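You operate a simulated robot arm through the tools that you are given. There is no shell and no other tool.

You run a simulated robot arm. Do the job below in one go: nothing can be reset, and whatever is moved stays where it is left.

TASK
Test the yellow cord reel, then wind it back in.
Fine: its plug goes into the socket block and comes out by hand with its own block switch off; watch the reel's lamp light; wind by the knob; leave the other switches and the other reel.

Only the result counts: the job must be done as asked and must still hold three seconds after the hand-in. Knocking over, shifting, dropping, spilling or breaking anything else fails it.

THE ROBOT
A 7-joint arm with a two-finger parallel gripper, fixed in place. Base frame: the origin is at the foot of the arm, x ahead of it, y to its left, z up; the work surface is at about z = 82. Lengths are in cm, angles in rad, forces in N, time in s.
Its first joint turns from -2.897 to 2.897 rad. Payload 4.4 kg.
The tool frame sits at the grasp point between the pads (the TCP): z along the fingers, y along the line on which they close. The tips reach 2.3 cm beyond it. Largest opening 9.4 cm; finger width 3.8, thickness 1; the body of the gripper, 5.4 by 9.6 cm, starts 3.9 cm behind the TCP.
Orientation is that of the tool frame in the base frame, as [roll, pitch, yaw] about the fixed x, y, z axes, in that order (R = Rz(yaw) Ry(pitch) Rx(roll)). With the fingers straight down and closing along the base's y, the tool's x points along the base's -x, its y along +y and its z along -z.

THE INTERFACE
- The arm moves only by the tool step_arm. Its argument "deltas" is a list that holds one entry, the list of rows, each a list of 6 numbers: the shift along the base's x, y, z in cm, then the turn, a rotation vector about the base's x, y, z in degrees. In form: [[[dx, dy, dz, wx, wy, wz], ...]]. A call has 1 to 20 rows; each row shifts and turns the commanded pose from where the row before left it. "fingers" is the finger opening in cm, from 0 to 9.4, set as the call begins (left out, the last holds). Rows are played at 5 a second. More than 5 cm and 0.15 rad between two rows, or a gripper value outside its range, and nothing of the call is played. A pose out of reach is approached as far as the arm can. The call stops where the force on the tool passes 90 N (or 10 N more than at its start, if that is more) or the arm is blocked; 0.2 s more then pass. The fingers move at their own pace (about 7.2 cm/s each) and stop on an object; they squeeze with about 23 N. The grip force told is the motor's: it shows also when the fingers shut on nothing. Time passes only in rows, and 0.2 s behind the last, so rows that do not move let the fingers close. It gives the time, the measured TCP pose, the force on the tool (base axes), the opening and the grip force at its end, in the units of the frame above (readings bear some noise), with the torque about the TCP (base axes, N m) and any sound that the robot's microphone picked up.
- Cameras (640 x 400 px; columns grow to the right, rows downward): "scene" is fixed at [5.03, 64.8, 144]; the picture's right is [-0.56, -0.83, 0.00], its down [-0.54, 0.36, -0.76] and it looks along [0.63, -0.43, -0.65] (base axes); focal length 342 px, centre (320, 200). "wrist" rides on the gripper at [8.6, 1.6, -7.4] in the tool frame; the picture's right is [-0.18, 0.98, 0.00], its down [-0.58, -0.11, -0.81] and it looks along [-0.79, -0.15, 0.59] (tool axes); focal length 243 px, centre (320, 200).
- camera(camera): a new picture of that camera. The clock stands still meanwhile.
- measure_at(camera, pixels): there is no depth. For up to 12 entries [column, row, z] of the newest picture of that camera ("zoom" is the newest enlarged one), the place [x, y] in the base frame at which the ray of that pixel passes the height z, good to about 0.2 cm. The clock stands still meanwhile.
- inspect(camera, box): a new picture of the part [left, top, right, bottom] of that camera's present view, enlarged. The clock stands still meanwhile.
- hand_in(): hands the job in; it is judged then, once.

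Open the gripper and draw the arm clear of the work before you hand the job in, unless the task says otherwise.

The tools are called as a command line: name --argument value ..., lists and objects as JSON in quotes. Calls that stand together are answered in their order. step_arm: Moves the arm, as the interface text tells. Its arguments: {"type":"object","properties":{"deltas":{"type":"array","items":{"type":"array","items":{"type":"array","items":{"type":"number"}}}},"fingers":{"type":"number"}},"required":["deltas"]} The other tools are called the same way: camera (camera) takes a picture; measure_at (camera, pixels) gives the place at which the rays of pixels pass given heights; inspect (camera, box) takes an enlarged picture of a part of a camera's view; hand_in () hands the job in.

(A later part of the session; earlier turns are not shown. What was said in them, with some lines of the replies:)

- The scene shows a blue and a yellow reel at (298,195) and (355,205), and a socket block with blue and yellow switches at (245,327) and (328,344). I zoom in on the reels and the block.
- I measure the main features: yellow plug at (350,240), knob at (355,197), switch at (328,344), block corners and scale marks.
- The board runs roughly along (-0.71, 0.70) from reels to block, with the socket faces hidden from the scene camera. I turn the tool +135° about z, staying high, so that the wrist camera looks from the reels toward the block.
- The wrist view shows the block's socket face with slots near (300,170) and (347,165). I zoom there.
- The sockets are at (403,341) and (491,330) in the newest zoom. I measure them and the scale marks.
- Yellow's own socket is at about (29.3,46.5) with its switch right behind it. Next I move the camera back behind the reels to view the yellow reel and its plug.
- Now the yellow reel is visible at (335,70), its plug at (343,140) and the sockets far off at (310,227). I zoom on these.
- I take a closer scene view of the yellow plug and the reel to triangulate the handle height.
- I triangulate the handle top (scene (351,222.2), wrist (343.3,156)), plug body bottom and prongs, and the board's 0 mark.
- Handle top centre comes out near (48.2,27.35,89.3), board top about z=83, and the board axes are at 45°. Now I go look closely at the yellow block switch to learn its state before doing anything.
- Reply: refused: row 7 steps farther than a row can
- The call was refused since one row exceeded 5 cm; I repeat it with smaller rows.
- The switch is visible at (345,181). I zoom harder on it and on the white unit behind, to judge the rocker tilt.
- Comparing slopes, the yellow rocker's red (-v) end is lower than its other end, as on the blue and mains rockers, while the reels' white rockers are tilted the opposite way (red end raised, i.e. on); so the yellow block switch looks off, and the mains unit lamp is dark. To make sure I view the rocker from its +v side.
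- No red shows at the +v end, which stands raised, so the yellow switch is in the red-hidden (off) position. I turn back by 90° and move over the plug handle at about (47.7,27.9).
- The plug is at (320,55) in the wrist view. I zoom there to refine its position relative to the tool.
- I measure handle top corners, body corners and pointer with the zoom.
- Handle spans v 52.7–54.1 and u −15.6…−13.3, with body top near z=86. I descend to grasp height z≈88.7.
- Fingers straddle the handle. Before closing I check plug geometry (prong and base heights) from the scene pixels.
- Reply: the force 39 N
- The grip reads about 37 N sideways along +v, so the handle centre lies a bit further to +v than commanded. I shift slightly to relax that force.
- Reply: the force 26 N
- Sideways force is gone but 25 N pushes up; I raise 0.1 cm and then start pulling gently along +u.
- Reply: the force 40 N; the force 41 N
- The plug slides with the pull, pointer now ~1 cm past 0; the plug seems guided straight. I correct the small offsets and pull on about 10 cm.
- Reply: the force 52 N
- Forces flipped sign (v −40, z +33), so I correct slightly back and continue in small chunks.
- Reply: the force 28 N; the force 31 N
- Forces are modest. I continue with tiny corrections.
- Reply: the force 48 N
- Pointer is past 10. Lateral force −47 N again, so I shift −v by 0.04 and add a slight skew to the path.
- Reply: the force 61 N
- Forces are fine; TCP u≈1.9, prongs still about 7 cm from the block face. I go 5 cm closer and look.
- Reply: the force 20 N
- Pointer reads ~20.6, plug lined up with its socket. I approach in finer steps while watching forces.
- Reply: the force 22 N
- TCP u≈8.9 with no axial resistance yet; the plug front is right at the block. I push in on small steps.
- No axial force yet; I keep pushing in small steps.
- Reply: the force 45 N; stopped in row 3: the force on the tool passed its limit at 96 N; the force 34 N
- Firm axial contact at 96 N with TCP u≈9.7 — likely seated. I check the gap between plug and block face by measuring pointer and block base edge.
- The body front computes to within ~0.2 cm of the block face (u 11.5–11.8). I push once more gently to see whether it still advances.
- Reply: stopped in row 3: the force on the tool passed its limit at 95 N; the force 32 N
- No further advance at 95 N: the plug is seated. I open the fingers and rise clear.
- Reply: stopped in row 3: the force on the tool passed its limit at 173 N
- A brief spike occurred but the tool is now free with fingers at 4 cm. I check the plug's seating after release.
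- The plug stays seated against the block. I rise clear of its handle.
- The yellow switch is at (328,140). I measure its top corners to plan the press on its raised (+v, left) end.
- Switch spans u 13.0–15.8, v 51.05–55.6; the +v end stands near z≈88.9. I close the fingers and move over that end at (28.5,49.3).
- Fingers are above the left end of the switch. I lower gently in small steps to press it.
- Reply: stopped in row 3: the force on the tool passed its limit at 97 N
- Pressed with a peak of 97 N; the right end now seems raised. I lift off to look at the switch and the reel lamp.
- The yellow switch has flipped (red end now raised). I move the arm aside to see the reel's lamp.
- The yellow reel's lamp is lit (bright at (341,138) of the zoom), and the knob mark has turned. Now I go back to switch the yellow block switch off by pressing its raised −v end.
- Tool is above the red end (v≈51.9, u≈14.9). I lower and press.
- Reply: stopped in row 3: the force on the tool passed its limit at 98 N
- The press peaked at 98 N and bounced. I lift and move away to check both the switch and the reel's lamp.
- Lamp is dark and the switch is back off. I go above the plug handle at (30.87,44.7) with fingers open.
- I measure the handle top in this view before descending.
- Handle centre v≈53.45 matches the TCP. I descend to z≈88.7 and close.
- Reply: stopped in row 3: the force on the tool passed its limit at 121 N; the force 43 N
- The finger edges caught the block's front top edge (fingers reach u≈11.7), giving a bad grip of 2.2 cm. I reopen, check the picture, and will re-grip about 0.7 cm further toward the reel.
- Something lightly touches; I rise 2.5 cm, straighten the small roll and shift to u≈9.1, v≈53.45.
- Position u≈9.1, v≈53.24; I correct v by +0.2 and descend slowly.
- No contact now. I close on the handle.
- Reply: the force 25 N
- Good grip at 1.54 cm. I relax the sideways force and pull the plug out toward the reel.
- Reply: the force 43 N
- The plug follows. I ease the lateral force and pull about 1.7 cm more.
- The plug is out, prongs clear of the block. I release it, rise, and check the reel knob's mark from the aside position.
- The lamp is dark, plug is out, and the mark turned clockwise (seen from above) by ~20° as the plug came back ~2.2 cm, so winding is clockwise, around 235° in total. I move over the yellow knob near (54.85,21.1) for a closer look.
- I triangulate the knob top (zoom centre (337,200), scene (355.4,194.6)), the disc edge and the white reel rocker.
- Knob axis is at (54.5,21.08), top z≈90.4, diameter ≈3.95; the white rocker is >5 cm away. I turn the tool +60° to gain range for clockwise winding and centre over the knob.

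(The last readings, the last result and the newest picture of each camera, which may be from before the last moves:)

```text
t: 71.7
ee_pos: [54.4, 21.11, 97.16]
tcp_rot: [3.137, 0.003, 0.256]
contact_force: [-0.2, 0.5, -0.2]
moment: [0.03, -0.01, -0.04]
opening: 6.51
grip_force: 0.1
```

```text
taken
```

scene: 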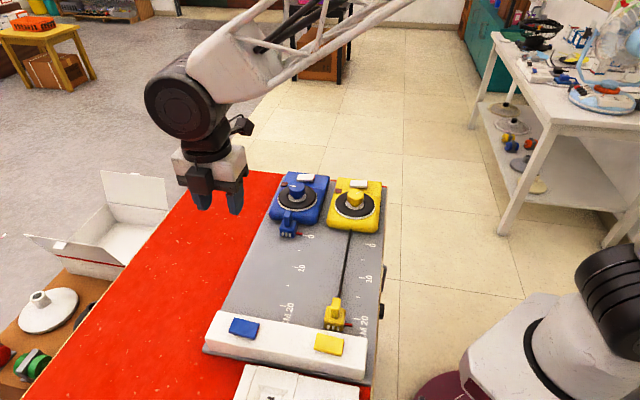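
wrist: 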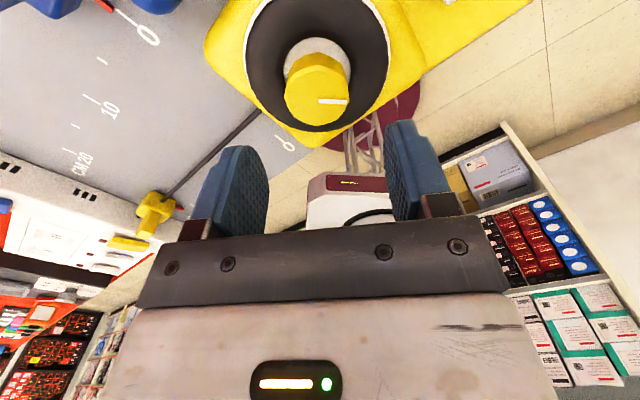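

The knob top is centred at (316,95) in the wrist view; I verify its measured place and then descend slowly.

measure_at --camera "wrist" --pixels '[[316, 96, 90.4], [285, 98, 90.4], [347, 96, 90.4]]'

step_arm --deltas '[[[0, 0, -2, 0, 0, 0], [0, 0, -2, 0, 0, 0], [0, 0, -1, 0, 0, 0], [0, 0, -0.6, 0, 0, 0], [0, 0, -0.4, 0, 0, 0], [0, 0, -0.3, 0, 0, 0], [0, 0, 0, 0, 0, 0]]]'

camera --camera "wrist"

inspect --camera "scene" --box '[305, 150, 405, 240]'

```text
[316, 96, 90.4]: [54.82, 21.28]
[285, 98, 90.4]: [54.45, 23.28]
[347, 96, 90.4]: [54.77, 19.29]
```

```text
t: 73.3
ee_pos: [54.43, 20.96, 91.08]
tcp_rot: [3.136, 0.0, 0.255]
contact_force: [0.7, -0.1, 0.4]
moment: [0.02, 0.01, 0.0]
opening: 6.51
grip_force: 0.1
```

```text
taken
```

wrist: 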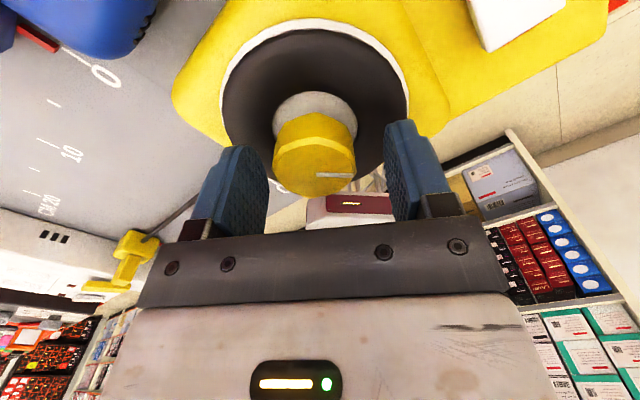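

```text
4.44 times, centred on (355, 195) of scene
```

zoom: 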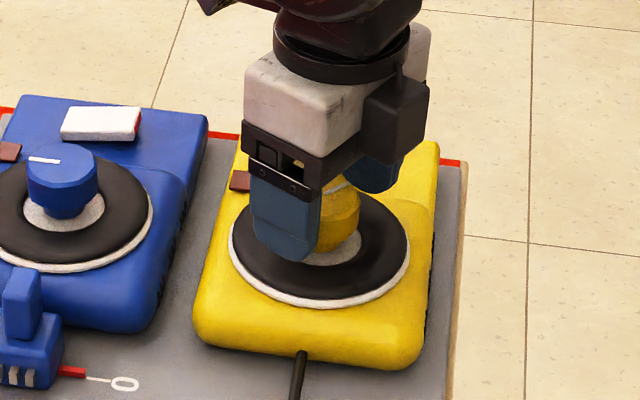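

Tips are around z≈88.8 beside the knob with no contact. I shift by (0.15,0.2), lower 0.3 cm and close on the knob.

step_arm --deltas '[[[0.15, 0.2, -0.15, 0, 0, 0], [0, 0, -0.15, 0, 0, 0], [0, 0, 0, 0, 0, 0]]]'

step_arm --deltas '[[[0, 0, 0, 0, 0, 0], [0, 0, 0, 0, 0, 0], [0, 0, 0, 0, 0, 0], [0, 0, 0, 0, 0, 0]]]' --fingers 3

```text
t: 74.1
ee_pos: [54.58, 21.25, 90.71]
tcp_rot: [3.138, -0.001, 0.258]
contact_force: [-0.9, 0.1, -0.3]
moment: [0.04, 0.02, -0.01]
opening: 6.51
grip_force: 0.0
```

```text
t: 75.1
ee_pos: [54.52, 21.24, 90.75]
tcp_rot: [3.138, 0.0, 0.26]
contact_force: [-5.1, 35.9, -5.6]
moment: [0.73, -0.05, 0.0]
opening: 4.06
grip_force: 44.9
```

Firm grip at 4.06 cm. I ease the +y force and turn clockwise 30° as a first test.

step_arm --deltas '[[[-0.01, 0.07, 0, 0, 0, 0], [0, 0, 0, 0, 0, 0], [0, 0, 0, 0, 0, -5], [0, 0, 0, 0, 0, -5], [0, 0, 0, 0, 0, -5], [0, 0, 0, 0, 0, -5], [0, 0, 0, 0, 0, 0]]]'

camera --camera "scene"

inspect --camera "scene" --box '[290, 220, 410, 350]'

```text
t: 76.7
ee_pos: [54.63, 21.26, 90.67]
tcp_rot: [-3.141, -0.001, -0.092]
contact_force: [-1.1, 6.5, 12.3]
moment: [0.38, 0.26, 0.01]
opening: 4.03
grip_force: 45.1
```

```text
taken
```

scene: 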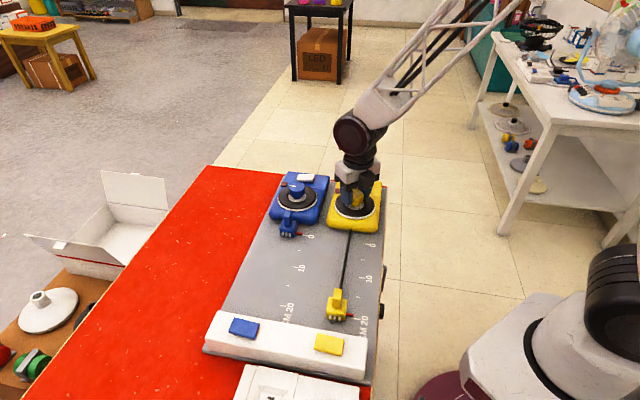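

```text
3.08 times, centred on (350, 285) of scene
```

zoom: 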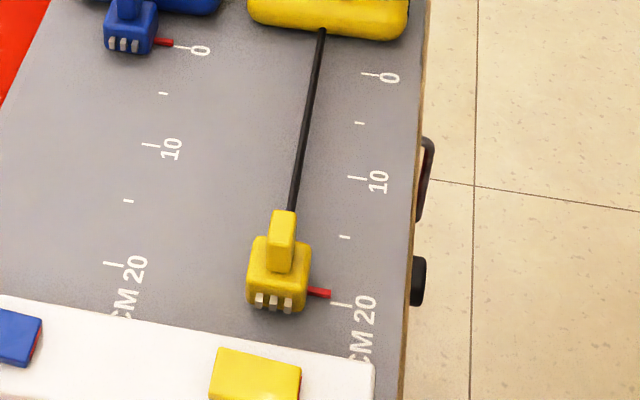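

Winding works: the pointer moved from ~21.5 to ~19. I continue clockwise by 80°.

step_arm --deltas '[[[0, 0, 0, 0, 0, -5], [0, 0, 0, 0, 0, -5], [0, 0, 0, 0, 0, -5], [0, 0, 0, 0, 0, -5], [0, 0, 0, 0, 0, -5], [0, 0, 0, 0, 0, -5], [0, 0, 0, 0, 0, -5], [0, 0, 0, 0, 0, -5], [0, 0, 0, 0, 0, 0]]]'

inspect --camera "scene" --box '[290, 220, 410, 350]'

```text
t: 78.7
ee_pos: [54.46, 21.09, 90.66]
tcp_rot: [3.139, 0.002, -0.79]
contact_force: [1.7, -38.8, -3.6]
moment: [-0.57, -0.75, 0.02]
opening: 3.87
grip_force: 45.0
```

```text
3.08 times, centred on (350, 285) of scene
```

zoom: 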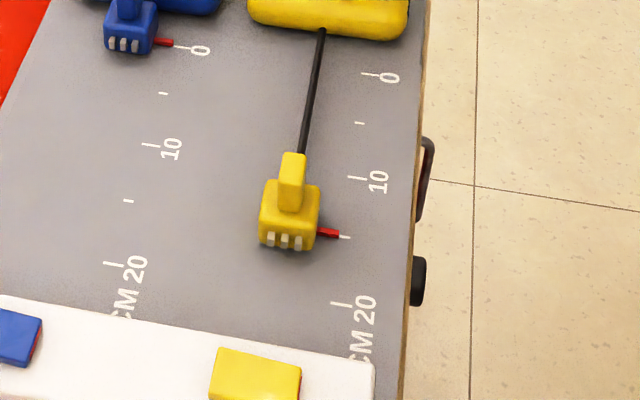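

Pointer is at 15. I ease the −y force a bit and turn another 40°.

step_arm --deltas '[[[0, -0.06, 0, 0, 0, 0], [0, 0, 0, 0, 0, -5], [0, 0, 0, 0, 0, -5], [0, 0, 0, 0, 0, -5], [0, 0, 0, 0, 0, -5], [0, 0, 0, 0, 0, -5], [0, 0, 0, 0, 0, -5], [0, 0, 0, 0, 0, -5], [0, 0, 0, 0, 0, -5], [0, 0, 0, 0, 0, 0]]]'

inspect --camera "scene" --box '[290, 180, 410, 310]'

```text
t: 80.9
ee_pos: [54.49, 21.08, 90.64]
tcp_rot: [3.141, 0.0, -1.486]
contact_force: [-28.9, -3.7, -32.1]
moment: [0.02, -0.28, 0.04]
opening: 3.86
grip_force: 45.0
```

```text
3.08 times, centred on (350, 245) of scene
```

zoom: 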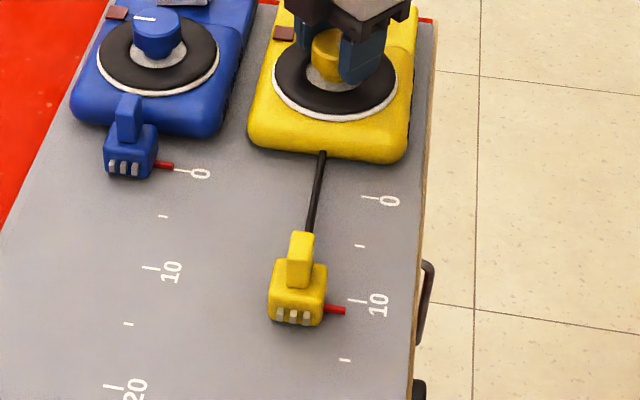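

Pointer at about 10.7. I correct x by −0.04 and turn another 45°.

step_arm --deltas '[[[-0.04, 0, -0.03, 0, 0, 0], [0, 0, 0, 0, 0, -5], [0, 0, 0, 0, 0, -5], [0, 0, 0, 0, 0, -5], [0, 0, 0, 0, 0, -5], [0, 0, 0, 0, 0, -5], [0, 0, 0, 0, 0, -5], [0, 0, 0, 0, 0, -5], [0, 0, 0, 0, 0, -5], [0, 0, 0, 0, 0, -5], [0, 0, 0, 0, 0, 0]]]'

inspect --camera "scene" --box '[290, 180, 410, 310]'

```text
t: 83.3
ee_pos: [54.33, 21.07, 90.57]
tcp_rot: [3.14, 0.0, -2.273]
contact_force: [-51.9, 25.9, -8.5]
moment: [-0.8, 1.04, 0.05]
opening: 3.86
grip_force: 44.7
```

```text
3.08 times, centred on (350, 245) of scene
```

zoom: 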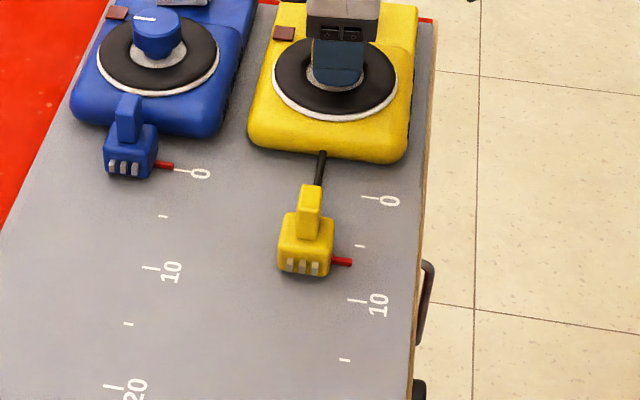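

Pointer at ~6.5. I relieve the side load and turn another 40°.

step_arm --deltas '[[[-0.08, 0.04, 0, 0, 0, 0], [0, 0, 0, 0, 0, 0], [0, 0, 0, 0, 0, -5], [0, 0, 0, 0, 0, -5], [0, 0, 0, 0, 0, -5], [0, 0, 0, 0, 0, -5], [0, 0, 0, 0, 0, -5], [0, 0, 0, 0, 0, -5], [0, 0, 0, 0, 0, -5], [0, 0, 0, 0, 0, -5], [0, 0, 0, 0, 0, 0]]]'

inspect --camera "scene" --box '[315, 200, 395, 265]'

```text
t: 85.7
ee_pos: [54.44, 21.14, 90.67]
tcp_rot: [3.142, 0.001, -2.971]
contact_force: [-10.9, 5.6, -15.6]
moment: [-0.24, 1.07, 0.03]
opening: 3.89
grip_force: 44.8
```

```text
6.15 times, centred on (355, 232) of scene
```

zoom: 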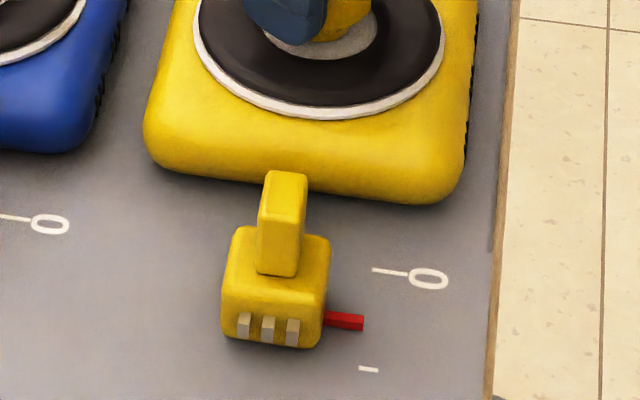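

Pointer at roughly 2.8. I turn 20° more and re-check.

step_arm --deltas '[[[0, 0, 0, 0, 0, -4], [0, 0, 0, 0, 0, -4], [0, 0, 0, 0, 0, -4], [0, 0, 0, 0, 0, -4], [0, 0, 0, 0, 0, -4], [0, 0, 0, 0, 0, 0]]]'

inspect --camera "scene" --box '[315, 200, 395, 265]'

```text
t: 87.1
ee_pos: [54.43, 21.17, 90.77]
tcp_rot: [3.141, 0.002, 2.965]
contact_force: [-14.9, 48.3, -22.3]
moment: [0.08, 0.33, 0.01]
opening: 3.89
grip_force: 45.1
```

```text
6.15 times, centred on (355, 232) of scene
```

zoom: 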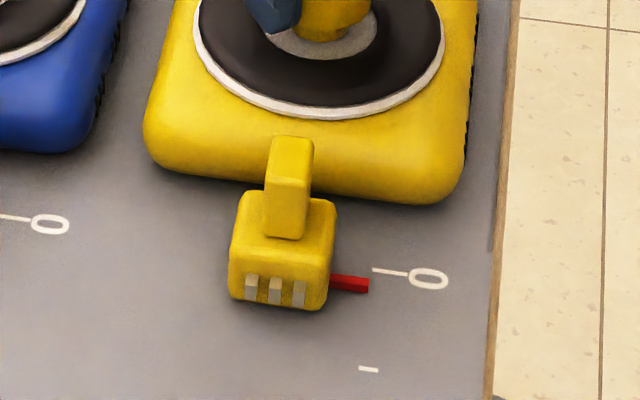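

Pointer is ~1 cm short of 0. I relieve the load and turn 8° more.

step_arm --deltas '[[[-0.02, 0.06, 0, 0, 0, 0], [0, 0, 0, 0, 0, -3], [0, 0, 0, 0, 0, -3], [0, 0, 0, 0, 0, -2], [0, 0, 0, 0, 0, 0], [0, 0, 0, 0, 0, 0]]]'

inspect --camera "scene" --box '[325, 205, 389, 253]'

```text
t: 88.5
ee_pos: [54.39, 21.22, 90.73]
tcp_rot: [3.14, 0.002, 2.824]
contact_force: [-19.1, 17.8, 10.5]
moment: [-0.17, -0.16, 0.0]
opening: 3.87
grip_force: 44.6
```

```text
8.33 times, centred on (357, 229) of scene
```

zoom: 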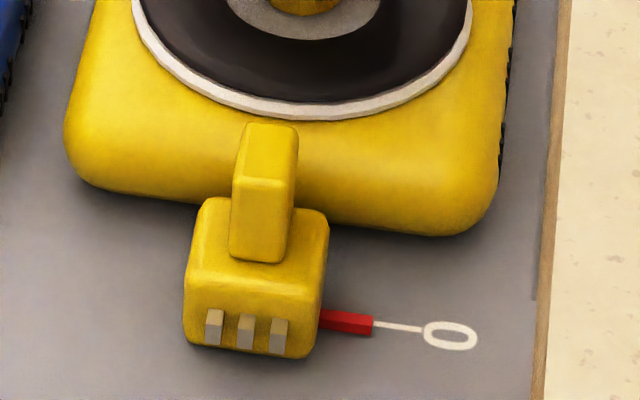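

Compared to the initial picture (handle top at row 112, pointer end row 315), it's ~10 px (0.4 cm) short. I turn 4° more.

step_arm --deltas '[[[0, 0, 0, 0, 0, -2], [0, 0, 0, 0, 0, -2], [0, 0, 0, 0, 0, 0], [0, 0, 0, 0, 0, 0]]]'

inspect --camera "scene" --box '[325, 205, 389, 253]'

```text
t: 89.5
ee_pos: [54.57, 21.19, 90.63]
tcp_rot: [3.141, 0.002, 2.754]
contact_force: [-12.2, -25.6, 25.2]
moment: [-0.9, -0.45, 0.0]
opening: 3.88
grip_force: 44.7
```

```text
8.33 times, centred on (357, 229) of scene
```

zoom: 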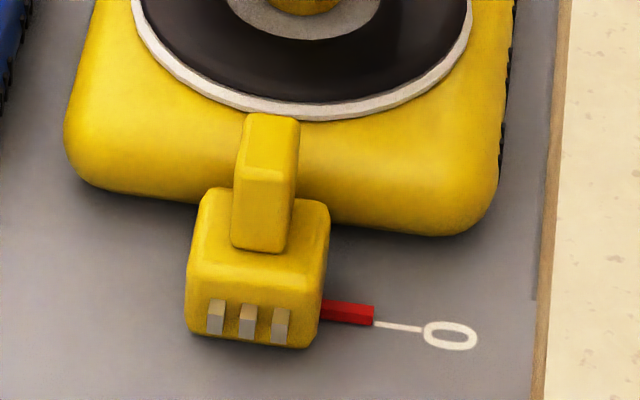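

Nearly identical to the start picture (handle top row 114 vs 112). I turn 0.8° more, then release the knob and rise.

step_arm --deltas '[[[0, -0.03, 0, 0, 0, -0.8], [0, 0, 0, 0, 0, 0], [0, 0, 0, 0, 0, 0]]]'

inspect --camera "scene" --box '[325, 205, 389, 253]'

step_arm --deltas '[[[0, 0, 0, 0, 0, 0], [0, 0, 0, 0, 0, 0], [0, 0, 0, 0, 0, 0]]]' --fingers 6.5

camera --camera "wrist"

```text
t: 90.3
ee_pos: [54.43, 21.22, 90.61]
tcp_rot: [3.141, 0.001, 2.74]
contact_force: [-9.8, -39.5, 24.1]
moment: [-0.75, 0.07, 0.7]
opening: 3.88
grip_force: 45.7
```

```text
8.33 times, centred on (357, 229) of scene
```

zoom: 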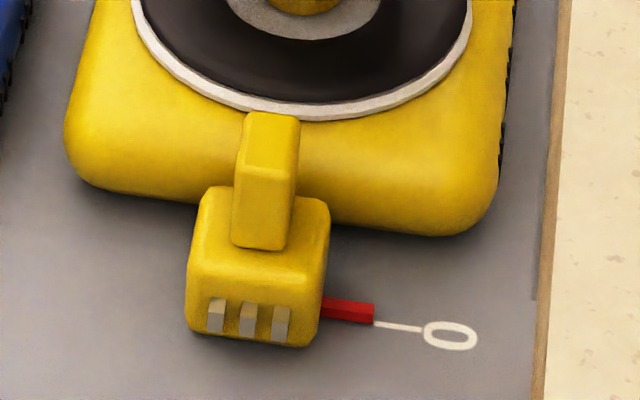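

```text
t: 91.1
ee_pos: [54.4, 21.22, 90.72]
tcp_rot: [3.141, 0.002, 2.742]
contact_force: [0.3, 0.2, 0.2]
moment: [-0.01, 0.0, 0.02]
opening: 6.49
grip_force: 0.1
```

```text
taken
```

wrist: 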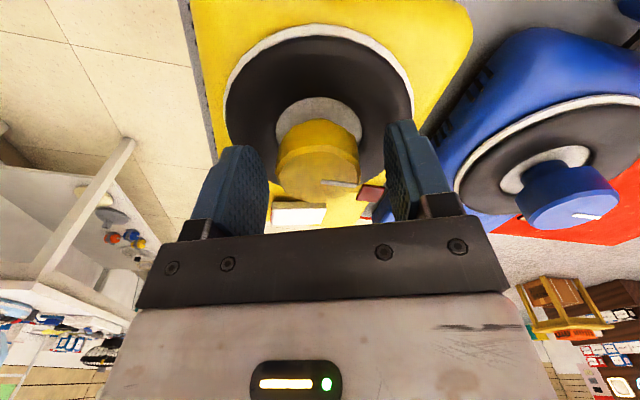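

A 0.7 Nm torque told of the end stop; the plug is back at 0 and the knob is released. I rise and move the arm aside for a last check.

step_arm --deltas '[[[0, 0, 1, 0, 0, 0], [0, 0, 3, 0, 0, 0], [0, 0, 4, 0, 0, 0], [0, 1, 4, 0, 0, 0], [0, 3, 3, 0, 0, 0], [0, 4, 2, 0, 0, 0], [0, 4.5, 0, 0, 0, 0], [0, 4.5, 0, 0, 0, 0], [0, 4.5, 0, 0, 0, 0], [0, 4.5, 0, 0, 0, 0], [0, 4.5, 0, 0, 0, 0], [0, 0, 0, 0, 0, 0]]]' --fingers 8

camera --camera "scene"

inspect --camera "scene" --box '[250, 160, 410, 260]'

inspect --camera "scene" --box '[190, 280, 390, 400]'

```text
t: 93.7
ee_pos: [54.36, 51.87, 107.6]
tcp_rot: [3.139, 0.002, 2.741]
contact_force: [0.2, -0.4, -0.1]
moment: [0.01, 0.04, 0.02]
opening: 8.0
grip_force: 0.0
```

```text
taken
```

scene: 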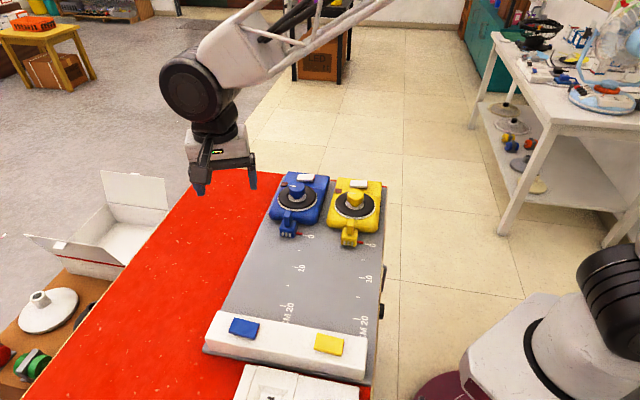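

```text
4.00 times, centred on (330, 210) of scene
```

zoom: 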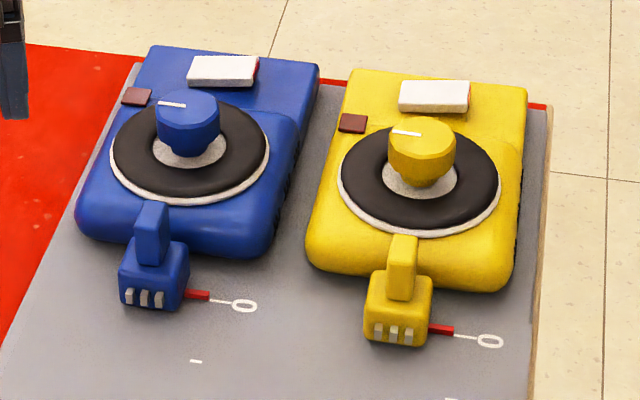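

```text
3.20 times, centred on (290, 340) of scene
```

zoom: 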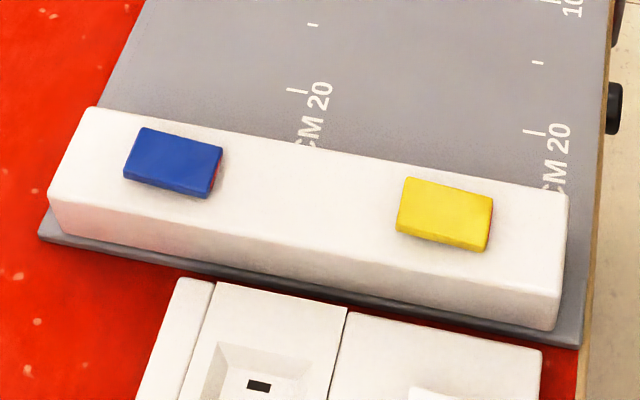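

Everything matches the starting picture: plug at 0, knob mark as before, lamp dark, yellow switch off, blue and the rest untouched, and the arm is open and clear. I hand the job in.

hand_in

```text
The job is handed in.
```

I tested the yellow reel and wound it back in; the job is handed in, but I don't have a verdict on it yet.

- **Test:** I pushed the plug into its own socket with the yellow block switch off. When I turned the switch on, the reel's lamp lit. When I turned it off again, the lamp went dark.
- **Unplugging and winding:** With the switch off, I pulled the plug out by its handle about 2 cm. I then wound the cord in by turning the knob clockwise until it met its end stop.
- **End state:** In the last pictures the plug's pointer is at 0, the knob mark is where it started, the lamp is dark and the yellow switch is off. The blue reel, its switch and the other switches look unmoved. The gripper is open and clear of the work.

The arm hit its force limit several times:

- **While plugging in and pressing the switch:** the readings were 95 to 98 N as the plug seated and as the switch bottomed out.
- **Around the plug at the block:** it reached 173 N as I let go of the seated plug, and 121 N when the fingers seemed to catch the block's front edge as I went back for it. I re-gripped further back after that. I saw no shift or damage in the pictures.
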